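You operate a simulated robot arm through the tools that you are given. There is no shell and no other tool. Be economical: measure what you need, move in short steps, check, and stop when the job is done.

You are at the controls of a simulated robot arm. One attempt, no reset.

TASK
Stand the small jar from the steel table beside the white-lid jar. It goes on the side that lies toward x +0.7, y +0.7 (a direction in the base frame), with about 3 cm between them.

The check looks at the end state, three seconds after you hand in, the way a careful person would. Anything else that was tipped, shoved, dropped, spilled or broken makes it a failure.

THE ROBOT
A 7-joint arm with a two-finger parallel gripper, fixed in place. Base frame: the origin is at the foot of the arm, x ahead of it, y to its left, z up; the work surface is at about z = 0. Units: mm, degrees, N and s.
With the tool pointing down near the work surface it reaches from about 240 to 620 mm from the base axis. Its first joint turns from -66.0 to 66.0 degrees. Payload 2.6 kg.
The tool frame sits at the grasp point between the pads (the TCP): z along the fingers, y along the line on which they close. The tips reach 30 mm beyond it. The gripper opens to 94 mm. The fingers are 28 mm wide and 10 mm thick; the gripper's body (50 by 96 mm) begins 55 mm behind the TCP.
Orientation is that of the tool frame in the base frame, as a unit quaternion [w, x, y, z]. With the fingers straight down and closing along the base's y, the tool's x points along the base's -x, its y along +y and its z along -z.

THE INTERFACE
- The arm moves only by the tool move_arm. Its argument "plan" is a list of rows, each a list of 3 entries, a list of its own where there are three numbers: the shift along the tool's x, y, z in cm, then the turn, a rotation vector about the tool's x, y, z in degrees, then the opening in per cent of the stroke, from 0 (shut) to 100 (fully open). In form: [[[x, y, z], [ax, ay, az], fingers], ...]. A call has 1 to 8 rows; each row is the pose to reach, as a shift and turn from the pose commanded when the call began, along the tool's axes at that moment. A row lasts 0.2 s, in which the tool goes at most 50 mm and 8.6 degrees; a call with a longer step from one row to the next is refused whole, and so is a gripper value outside its range. Where a pose cannot be reached the arm comes as near as it can. A force on the tool above 40 N (or 10 N above the force at the start of the call, whichever is more), or a blocked arm, ends the call early, and 0.2 s more pass. The fingers move at their own pace (about 72 mm/s each) and stop on an object; they squeeze with about 30 N. The grip force told is the motor's: it shows also when the fingers shut on nothing. Time passes only in rows, and 0.2 s behind the last, so rows that repeat a pose let the fingers close. It gives the time, the measured TCP pose, the force on the tool (base axes), the opening and the grip force at its end, in the units of the frame above (readings bear some noise).
- Cameras (640 x 400 px; columns grow to the right, rows downward): "scene" is fixed at [23.5, 440.1, 541.5]; the picture's right is [-0.82, -0.57, 0.00], its down [-0.45, 0.64, -0.62] and it looks along [0.36, -0.51, -0.78] (base axes); focal length 326 px, centre (320, 200). "wrist" rides on the gripper at [-37, 0, -58] in the tool frame; the picture's right is [0.00, -1.00, 0.00], its down [0.97, 0.00, -0.24] and it looks along [0.24, 0.00, 0.97] (tool axes); focal length 218 px, centre (320, 200).
- camera(camera): a new picture of that camera. It takes no simulated time.
- locate(camera, pixels): for up to 12 pixels [column, row] of the newest picture of that camera ("zoom" is the newest enlarged one), the place [x, y, z] in the base frame of the surface seen there, good to about 2 mm. It takes no simulated time.
- inspect(camera, box): a new picture of the part [left, top, right, bottom] of that camera's present view, enlarged. It takes no simulated time.
- finish_job(): hands the job in; it is judged then, once.

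Keep the steps short. Do not move on a guess: measure, check each grasp and each placing, and mend mistakes. In all there are 60 turns and 20 pictures (those below and enlarged ones count). Leave the gripper open and the arm clear of the work at the hand-in unless told otherwise, and finish with a single line.

The tools are called after "Call:" as name(argument=value, ...) on one line, values as JSON. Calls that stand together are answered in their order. move_arm: Moves the arm, as the interface text tells. Its arguments: {"type":"object","properties":{"plan":{"type":"array","items":{"type":"array"}}},"required":["plan"]} The other tools are called the same way: camera (camera) takes a picture; locate (camera, pixels) gives the place of the surface under pixels of a picture; inspect (camera, box) takes an enlarged picture of a part of a camera's view; finish_job () hands the job in.

At the start:

```text
time_s: 0.0
tool_pos: [325.3, 250.5, 203.6]
ee_rot: [-0.001, 0.0, 1.0, 0.0]
wrist_force: [0.0, 0.2, 0.1]
width: 93.9
gripper_force: 0.1
```

scene: 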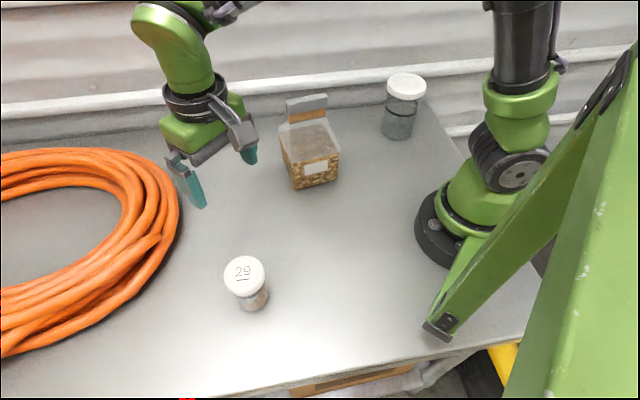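
wrist: 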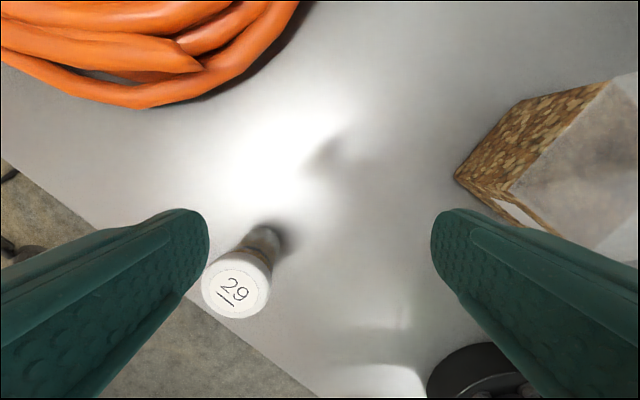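

I see the small jar "29" at about (247,280) and the white-lid jar at about (403,105), with a bag between them. First I'll measure both jars, the bag and the table.

Call:
locate(camera="scene", pixels=[[244, 272], [226, 272], [262, 272], [253, 306], [405, 84], [388, 86], [424, 88], [397, 136], [305, 102], [316, 182], [283, 140], [338, 155]])

Call:
inspect(camera="scene", box=[200, 230, 300, 330])

Call:
inspect(camera="scene", box=[260, 50, 460, 200])

```text
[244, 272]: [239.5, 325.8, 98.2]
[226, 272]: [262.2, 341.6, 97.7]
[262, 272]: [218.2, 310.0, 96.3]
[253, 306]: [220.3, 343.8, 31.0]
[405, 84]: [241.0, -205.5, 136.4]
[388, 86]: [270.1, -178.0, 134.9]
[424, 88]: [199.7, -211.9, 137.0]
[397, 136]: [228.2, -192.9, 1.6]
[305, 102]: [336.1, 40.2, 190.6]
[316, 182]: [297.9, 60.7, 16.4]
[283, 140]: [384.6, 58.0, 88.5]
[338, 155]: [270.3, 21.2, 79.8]
```

```text
4.00 times, centred on (250, 280) of scene
```

zoom: 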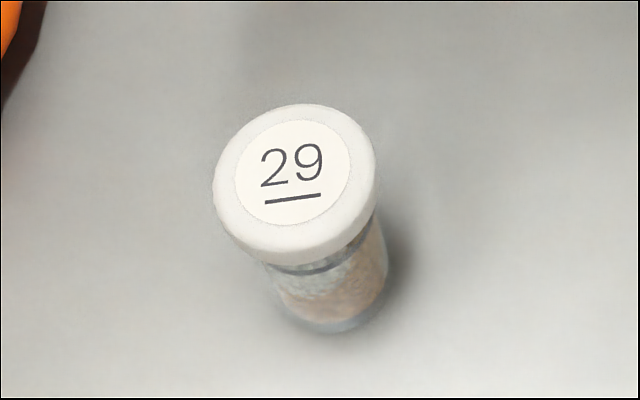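

```text
2.67 times, centred on (360, 125) of scene
```

zoom: 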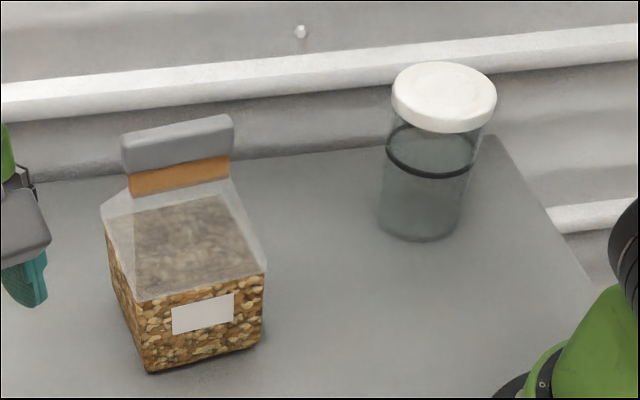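

Both jars are upright. I'll measure the white-lid jar's lid rim and base on the newest enlarged picture.

Call:
locate(camera="zoom", pixels=[[395, 90], [493, 95], [447, 65], [443, 118], [420, 239], [381, 222], [457, 226], [420, 190], [405, 250], [435, 75], [135, 360], [262, 345]])

Call:
locate(camera="scene", pixels=[[244, 257], [244, 289], [229, 262], [262, 278], [255, 311], [245, 305], [265, 303], [258, 320], [232, 282], [256, 262], [244, 275], [254, 295]])

```text
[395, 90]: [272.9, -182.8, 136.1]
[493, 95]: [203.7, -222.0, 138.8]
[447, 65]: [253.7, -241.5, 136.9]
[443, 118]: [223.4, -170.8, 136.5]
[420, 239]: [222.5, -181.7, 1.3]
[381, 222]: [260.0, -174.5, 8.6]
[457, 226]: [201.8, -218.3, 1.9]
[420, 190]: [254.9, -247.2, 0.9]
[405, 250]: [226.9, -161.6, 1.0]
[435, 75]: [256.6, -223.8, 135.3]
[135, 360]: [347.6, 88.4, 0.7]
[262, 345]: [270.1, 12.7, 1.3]
```

```text
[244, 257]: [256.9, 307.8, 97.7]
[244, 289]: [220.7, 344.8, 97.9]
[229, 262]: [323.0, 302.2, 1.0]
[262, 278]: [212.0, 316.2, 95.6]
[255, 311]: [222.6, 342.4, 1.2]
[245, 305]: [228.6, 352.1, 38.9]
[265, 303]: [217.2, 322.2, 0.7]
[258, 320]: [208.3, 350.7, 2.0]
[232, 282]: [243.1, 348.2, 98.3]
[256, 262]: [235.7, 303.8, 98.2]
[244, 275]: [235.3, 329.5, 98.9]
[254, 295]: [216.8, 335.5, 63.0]
```

Measured: 
- **Small jar:** lid centre about (239, 327), lid top z 98, lid radius about 29.
- **White-lid jar:** centre about (238.5, -204.5), lid radius about 42, height 137.

The target is about 99 mm along the diagonal, at (308.5, -134.5). I'll move above the small jar at the present height.

Call:
move_arm(plan=[[[2.2, 1.9, 0], [0, 0, 0], 100], [[4.4, 3.8, 0], [0, 0, 0], 100], [[6.6, 5.8, 0], [0, 0, 0], 100], [[8.63, 7.65, 0], [0, 0, 0], 100], [[8.63, 7.65, 0], [0, 0, 0], 100], [[8.63, 7.65, 0], [0, 0, 0], 100]])

Call:
camera(camera="wrist")

```text
time_s: 1.4
tool_pos: [239.0, 328.4, 201.8]
ee_rot: [0.0, 0.0, 1.0, 0.0]
wrist_force: [-0.8, -0.3, 0.7]
width: 94.3
gripper_force: 0.0
```

```text
15 pictures are left
```

wrist: 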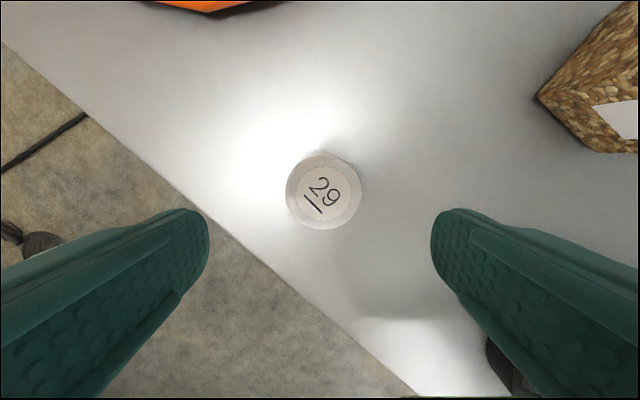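

The lid is at about (323,191), between the fingers. I'll measure its rim.

Call:
locate(camera="wrist", pixels=[[289, 192], [299, 192], [359, 190], [326, 165], [323, 227], [327, 192], [302, 165], [350, 216], [302, 218], [350, 165], [330, 157], [540, 95]])

```text
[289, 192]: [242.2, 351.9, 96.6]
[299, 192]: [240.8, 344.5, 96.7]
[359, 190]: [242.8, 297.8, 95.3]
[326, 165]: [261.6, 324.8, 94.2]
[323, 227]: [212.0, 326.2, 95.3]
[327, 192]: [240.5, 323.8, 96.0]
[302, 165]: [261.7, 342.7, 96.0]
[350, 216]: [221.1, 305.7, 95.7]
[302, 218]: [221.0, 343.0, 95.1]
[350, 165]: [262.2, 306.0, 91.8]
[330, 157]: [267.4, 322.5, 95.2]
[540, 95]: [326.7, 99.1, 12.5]
```

The lid centre is at (240, 325.5) with radius about 28. I'll correct 1–2.5 mm and go down so the pads sit at lid height (TCP z about 83, tips at 53).

Call:
move_arm(plan=[[[-0.1, -0.25, 2.5], [0, 0, 0], 100], [[-0.1, -0.25, 5.0], [0, 0, 0], 100], [[-0.1, -0.25, 7.5], [0, 0, 0], 100], [[-0.1, -0.25, 10.0], [0, 0, 0], 100], [[-0.1, -0.25, 11.9], [0, 0, 0], 100], [[-0.1, -0.25, 11.9], [0, 0, 0], 100], [[-0.1, -0.25, 11.9], [0, 0, 0], 100]])

```text
time_s: 3.0
tool_pos: [240.3, 325.0, 84.7]
ee_rot: [0.0, 0.0, 1.0, 0.001]
wrist_force: [-0.5, 0.3, -0.5]
width: 93.8
gripper_force: 0.1
```

The arm is at the grasp height with no contact force. Now I'll close the fingers.

Call:
move_arm(plan=[[[0, 0, 0], [0, 0, 0], 75], [[0, 0, 0], [0, 0, 0], 62], [[0, 0, 0], [0, 0, 0], 40], [[0, 0, 0], [0, 0, 0], 40], [[0, 0, 0], [0, 0, 0], 40]])

Call:
camera(camera="scene")

```text
time_s: 4.2
tool_pos: [240.9, 324.3, 83.9]
ee_rot: [0.0, -0.001, 1.0, 0.0]
wrist_force: [-0.3, 1.0, 0.9]
width: 58.6
gripper_force: 30.2
```

```text
14 pictures are left
```

scene: 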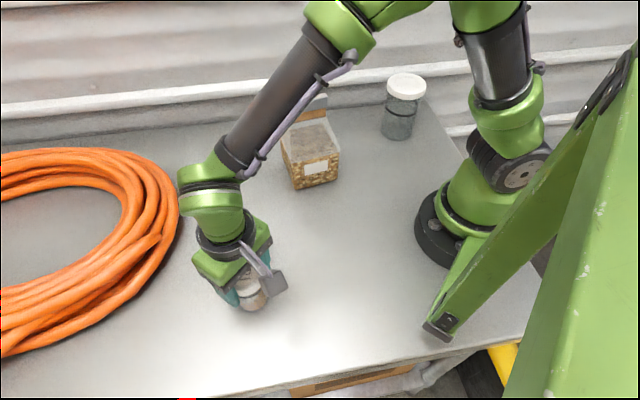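

The grip is firm (58.6 mm, 30 N). I'll lift about 10 cm and check.

Call:
move_arm(plan=[[[0, 0, -1], [0, 0, 0], 40], [[0, 0, -3], [0, 0, 0], 40], [[0, 0, -5.5], [0, 0, 0], 40], [[0, 0, -8], [0, 0, 0], 40], [[0, 0, -10], [0, 0, 0], 40], [[0, 0, -10], [0, 0, 0], 40]])

Call:
camera(camera="scene")

```text
time_s: 5.6
tool_pos: [240.8, 323.9, 182.9]
ee_rot: [0.0, 0.0, 1.0, -0.001]
wrist_force: [0.5, 0.2, -1.7]
width: 58.3
gripper_force: 29.5
```

```text
13 pictures are left
```

scene: 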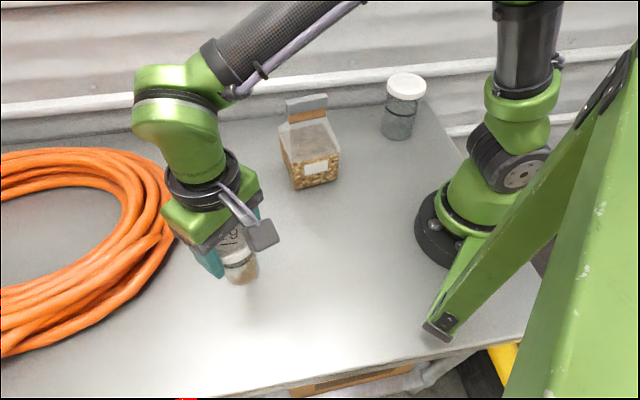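

The jar is held upright. I'll lift to z about 323 so it clears the bag, whose top is at about 190.

Call:
move_arm(plan=[[[0, 0, -2.5], [0, 0, 0], 40], [[0, 0, -5], [0, 0, 0], 40], [[0, 0, -7.5], [0, 0, 0], 40], [[0, 0, -10], [0, 0, 0], 40], [[0, 0, -12.5], [0, 0, 0], 40], [[0, 0, -14], [0, 0, 0], 40], [[0, 0, -14], [0, 0, 0], 40]])

```text
time_s: 7.2
tool_pos: [238.9, 325.0, 324.1]
ee_rot: [-0.001, 0.0, 1.0, -0.001]
wrist_force: [0.5, -0.3, -2.1]
width: 58.2
gripper_force: 29.4
```

The lift worked. Next I'll travel the first half at this height to about (329, 100), in steps of about 3 cm.

Call:
move_arm(plan=[[[-1.2, -2.8, 0], [0, 0, 0], 40], [[-2.6, -6.0, 0], [0, 0, 0], 40], [[-4.0, -9.2, 0], [0, 0, 0], 40], [[-5.4, -12.5, 0], [0, 0, 0], 40], [[-6.8, -16, 0], [0, 0, 0], 40], [[-8.2, -19.5, 0], [0, 0, 0], 40], [[-9, -22.5, 0], [0, 0, 0], 40], [[-9, -22.5, 0], [0, 0, 0], 40]])

```text
time_s: 9.0
tool_pos: [327.8, 98.6, 322.7]
ee_rot: [0.0, -0.001, 1.0, 0.0]
wrist_force: [-0.6, -0.8, -2.4]
width: 58.5
gripper_force: 30.3
```

Everything is on track. For the second half I'll go to about (308.5, -134.5) while turning the tool 20° so the fingers stay away from the white-lid jar.

Call:
move_arm(plan=[[[0.3, -3.0, 0], [0, 0, -3], 40], [[0.6, -6.5, 0], [0, 0, -6], 40], [[0.9, -10, 0], [0, 0, -9], 40], [[1.2, -13.5, 0], [0, 0, -12], 40], [[1.5, -17, 0], [0, 0, -15], 40], [[1.8, -20.5, 0], [0, 0, -18], 40], [[2.0, -23.4, 0], [0, 0, -20], 40], [[2.0, -23.4, 0], [0, 0, -20], 40]])

Call:
camera(camera="scene")

Call:
camera(camera="wrist")

```text
time_s: 10.8
tool_pos: [312.0, -135.2, 324.1]
ee_rot: [0.001, -0.174, 0.985, 0.0]
wrist_force: [-0.7, -0.5, -0.9]
width: 58.6
gripper_force: 30.4
```

```text
12 pictures are left
```

scene: 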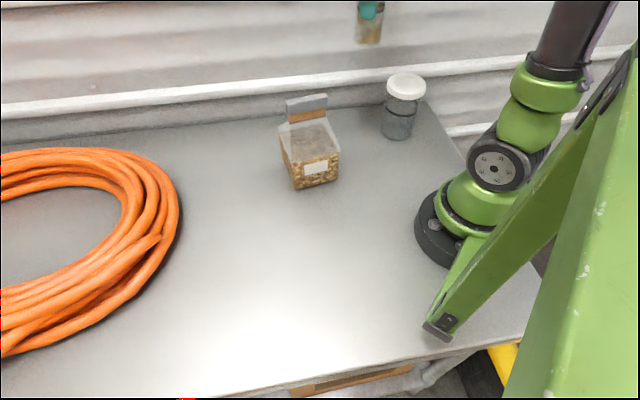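

```text
11 pictures are left
```

wrist: 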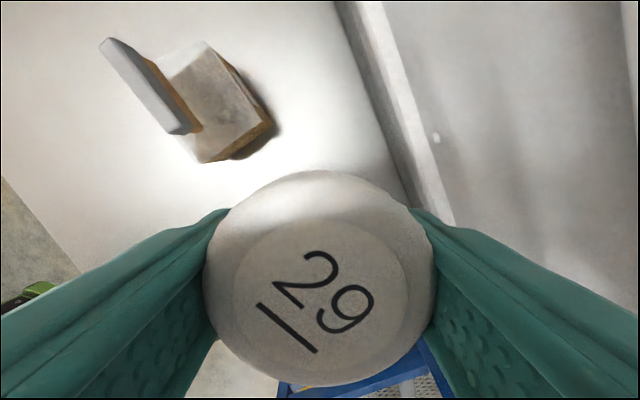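

The jar hangs over the target side and everything else is undisturbed. I'll measure the back table edge and rail near the target, recheck the white-lid jar, and find the held jar's lid centre.

Call:
locate(camera="scene", pixels=[[357, 136], [357, 115], [365, 108], [357, 95], [357, 85], [340, 112], [404, 84], [368, 40]])

Call:
locate(camera="wrist", pixels=[[320, 300], [320, 174], [210, 290], [430, 280], [232, 155], [400, 190], [420, 170], [265, 120], [320, 375], [180, 130]])

Call:
inspect(camera="scene", box=[320, 0, 440, 150])

```text
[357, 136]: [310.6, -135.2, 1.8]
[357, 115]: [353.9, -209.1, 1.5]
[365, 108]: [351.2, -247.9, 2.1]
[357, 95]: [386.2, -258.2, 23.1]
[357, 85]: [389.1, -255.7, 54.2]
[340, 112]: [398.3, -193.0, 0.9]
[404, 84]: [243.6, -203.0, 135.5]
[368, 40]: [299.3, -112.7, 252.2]
```

```text
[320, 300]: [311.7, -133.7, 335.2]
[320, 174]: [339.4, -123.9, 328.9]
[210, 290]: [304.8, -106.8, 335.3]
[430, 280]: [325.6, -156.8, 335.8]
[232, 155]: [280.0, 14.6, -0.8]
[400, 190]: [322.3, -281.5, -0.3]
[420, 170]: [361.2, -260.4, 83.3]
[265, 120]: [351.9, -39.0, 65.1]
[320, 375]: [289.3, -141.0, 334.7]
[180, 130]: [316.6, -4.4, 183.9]
```

```text
2.67 times, centred on (380, 75) of scene
```

zoom: 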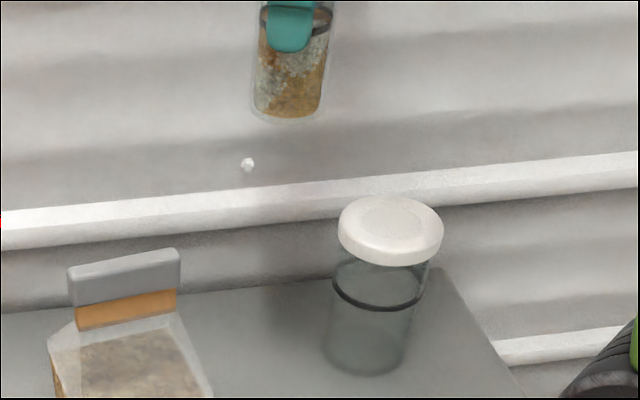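

There is enough room: the rail is at y about -256. I'll refine the white lid's centre from its rim on this enlargement.

Call:
locate(camera="zoom", pixels=[[340, 224], [441, 227], [392, 199], [388, 253], [392, 224], [342, 240], [436, 243], [362, 371], [327, 350], [404, 356], [365, 368], [320, 369]])

```text
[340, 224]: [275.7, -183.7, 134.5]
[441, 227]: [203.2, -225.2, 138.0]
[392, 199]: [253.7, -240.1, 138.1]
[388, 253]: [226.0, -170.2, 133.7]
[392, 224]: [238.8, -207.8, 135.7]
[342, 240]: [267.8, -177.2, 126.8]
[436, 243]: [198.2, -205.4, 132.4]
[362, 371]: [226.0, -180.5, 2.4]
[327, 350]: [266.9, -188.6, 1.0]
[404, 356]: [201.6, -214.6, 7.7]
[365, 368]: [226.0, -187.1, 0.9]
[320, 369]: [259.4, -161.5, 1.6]
```

The white lid's centre is about (239.5, -204.8) and the held jar's about (312.5, -133.5), so they're 102 mm apart on the diagonal. I'll nudge 3 mm closer and go down 20 cm.

Call:
move_arm(plan=[[[0.31, -0.13, 2], [0, 0, 0], 40], [[0.31, -0.13, 5], [0, 0, 0], 40], [[0.31, -0.13, 8], [0, 0, 0], 40], [[0.31, -0.13, 11], [0, 0, 0], 40], [[0.31, -0.13, 14], [0, 0, 0], 40], [[0.31, -0.13, 17], [0, 0, 0], 40], [[0.31, -0.13, 20], [0, 0, 0], 40], [[0.31, -0.13, 20], [0, 0, 0], 40]])

Call:
inspect(camera="scene", box=[290, 40, 450, 160])

```text
time_s: 12.6
tool_pos: [309.1, -135.7, 122.6]
ee_rot: [0.0, -0.173, 0.985, 0.001]
wrist_force: [0.0, 0.0, -1.7]
width: 58.6
gripper_force: 29.6
```

```text
3.33 times, centred on (370, 100) of scene
```

zoom: 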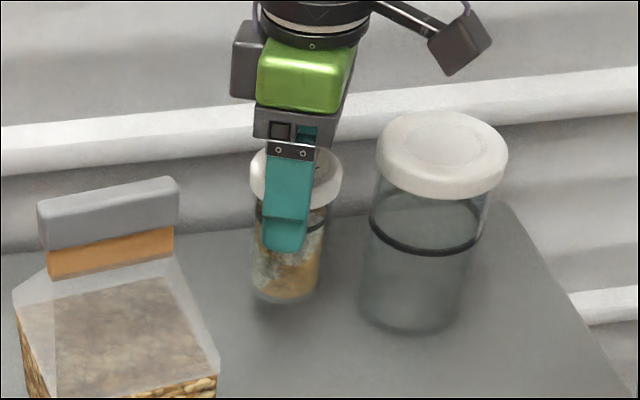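

The jar hangs upright with good clearance. A grey bracket on the wrist sticks out at (460,45), toward the white lid, so I'll measure its height before going lower.

Call:
locate(camera="zoom", pixels=[[445, 70], [460, 45], [485, 40], [430, 40], [440, 125], [440, 60], [395, 10], [330, 180], [255, 180], [275, 298], [245, 85], [240, 60]])

```text
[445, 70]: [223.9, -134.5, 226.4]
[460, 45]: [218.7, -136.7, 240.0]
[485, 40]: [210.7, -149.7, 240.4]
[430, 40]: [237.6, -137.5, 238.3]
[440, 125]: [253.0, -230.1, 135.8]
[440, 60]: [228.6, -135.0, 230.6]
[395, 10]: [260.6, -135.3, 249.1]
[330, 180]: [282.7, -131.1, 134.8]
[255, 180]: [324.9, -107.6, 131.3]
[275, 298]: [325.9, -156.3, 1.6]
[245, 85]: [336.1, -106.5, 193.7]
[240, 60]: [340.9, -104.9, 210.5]
```

The bracket bottom is at z 226 and will come down to about 188, well above the lid at 137. I'll lower 3.6 cm slowly.

Call:
move_arm(plan=[[[0, 0, 1], [0, 0, 0], 40], [[0, 0, 2], [0, 0, 0], 40], [[0, 0, 3], [0, 0, 0], 40], [[0, 0, 3.4], [0, 0, 0], 40], [[0, 0, 3.6], [0, 0, 0], 40], [[0, 0, 3.6], [0, 0, 0], 40]])

```text
time_s: 14.0
tool_pos: [308.4, -137.0, 87.1]
ee_rot: [0.0, -0.173, 0.985, 0.0]
wrist_force: [-0.5, 0.5, -2.7]
width: 58.8
gripper_force: 29.6
```

No contact yet (z 87, force about -2.7 N). I'll take the last 2–3 mm in half-millimetre steps.

Call:
move_arm(plan=[[[0, 0, 0.1], [0, 0, 0], 40], [[0, 0, 0.15], [0, 0, 0], 40], [[0, 0, 0.2], [0, 0, 0], 40], [[0, 0, 0.25], [0, 0, 0], 40], [[0, 0, 0.25], [0, 0, 0], 40]])

```text
time_s: 15.2
tool_pos: [307.9, -137.3, 85.8]
ee_rot: [0.0, -0.174, 0.985, 0.0]
wrist_force: [0.0, -0.5, -2.3]
width: 58.5
gripper_force: 29.6
```

Still no contact. I'll go on another 2 mm in small steps.

Call:
move_arm(plan=[[[0, 0, 0.05], [0, 0, 0], 40], [[0, 0, 0.1], [0, 0, 0], 40], [[0, 0, 0.15], [0, 0, 0], 40], [[0, 0, 0.2], [0, 0, 0], 40], [[0, 0, 0.2], [0, 0, 0], 40]])

Call:
inspect(camera="scene", box=[310, 70, 430, 160])

```text
time_s: 16.4
tool_pos: [308.7, -135.9, 83.6]
ee_rot: [-0.001, -0.175, 0.985, 0.0]
wrist_force: [-3.5, 0.7, 7.5]
width: 58.4
gripper_force: 29.5
```

```text
4.44 times, centred on (370, 115) of scene
```

zoom: 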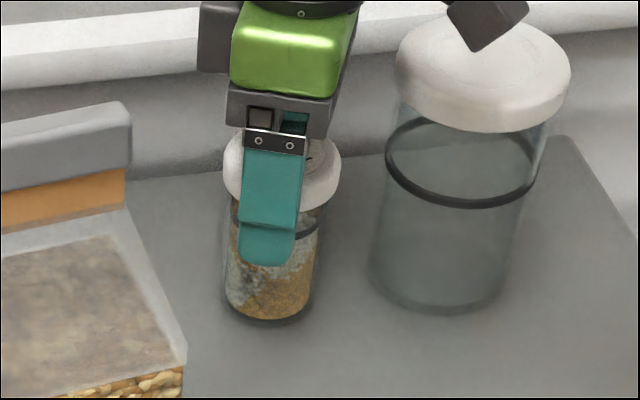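

The jar is on the table (force +7.5 N, z 83.6) and upright. I'll open the fingers.

Call:
move_arm(plan=[[[0, 0, 0], [0, 0, 0], 66], [[0, 0, 0], [0, 0, 0], 72], [[0, 0, 0], [0, 0, 0], 80], [[0, 0, 0], [0, 0, 0], 90], [[0, 0, 0], [0, 0, 0], 90]])

```text
time_s: 17.6
tool_pos: [308.5, -135.7, 83.1]
ee_rot: [0.0, -0.173, 0.985, 0.0]
wrist_force: [-0.5, 0.5, -0.3]
width: 84.6
gripper_force: 0.0
```

The jar is released. I'll raise straight up.

Call:
move_arm(plan=[[[0, 0, -2], [0, 0, 0], 90], [[0, 0, -5], [0, 0, 0], 90], [[0, 0, -8], [0, 0, 0], 90], [[0, 0, -12], [0, 0, 0], 90], [[0, 0, -16], [0, 0, 0], 90], [[0, 0, -20], [0, 0, 0], 90], [[0, 0, -23], [0, 0, 0], 90], [[0, 0, -23], [0, 0, 0], 90]])

Call:
inspect(camera="scene", box=[310, 70, 430, 160])

```text
time_s: 19.4
tool_pos: [305.7, -136.5, 314.0]
ee_rot: [0.0, -0.175, 0.985, 0.0]
wrist_force: [-0.5, -0.5, 0.1]
width: 84.6
gripper_force: 0.0
```

```text
4.44 times, centred on (370, 115) of scene
```

zoom: 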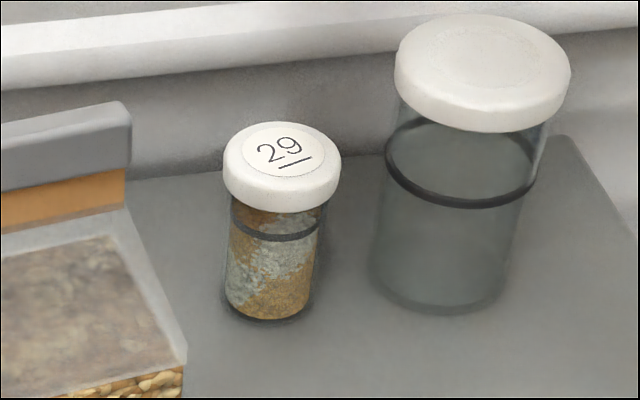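

The jar stands upright. I'll measure its lid rim and the white lid's rim to check the gap and direction.

Call:
locate(camera="zoom", pixels=[[227, 155], [337, 160], [285, 125], [280, 185], [282, 153], [399, 60], [566, 64], [488, 18], [478, 106], [488, 55]])

Call:
camera(camera="wrist")

Call:
camera(camera="scene")

```text
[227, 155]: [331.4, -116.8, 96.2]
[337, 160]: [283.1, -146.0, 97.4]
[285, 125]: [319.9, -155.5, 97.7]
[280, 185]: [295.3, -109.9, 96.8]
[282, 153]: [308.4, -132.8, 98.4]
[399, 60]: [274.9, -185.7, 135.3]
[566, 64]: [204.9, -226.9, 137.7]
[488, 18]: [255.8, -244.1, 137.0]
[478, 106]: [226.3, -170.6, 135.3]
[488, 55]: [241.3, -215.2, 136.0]
```

```text
6 pictures are left
```

wrist: 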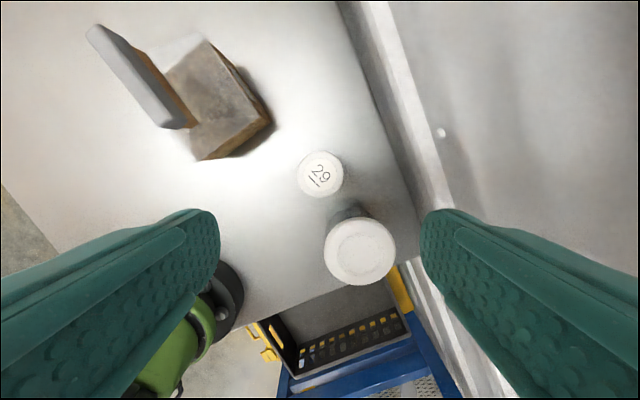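

```text
5 pictures are left
```

scene: 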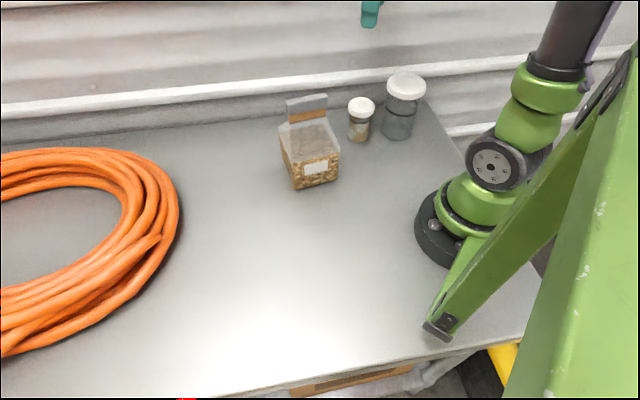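

The small jar's centre is (307.5, -132) and the white-lid jar's about (240, -206). That's about 100 mm apart at about 47.6°, so the lid gap is about 3 cm. Nothing else has moved, the gripper is open and the arm is clear at z 314, so I'm handing in.

Call:
finish_job()

```text
The job is handed in.
```

The small jar stands upright beside the white-lid jar on its (+x, +y) side, with about 3 cm between the lids; nothing else was disturbed.
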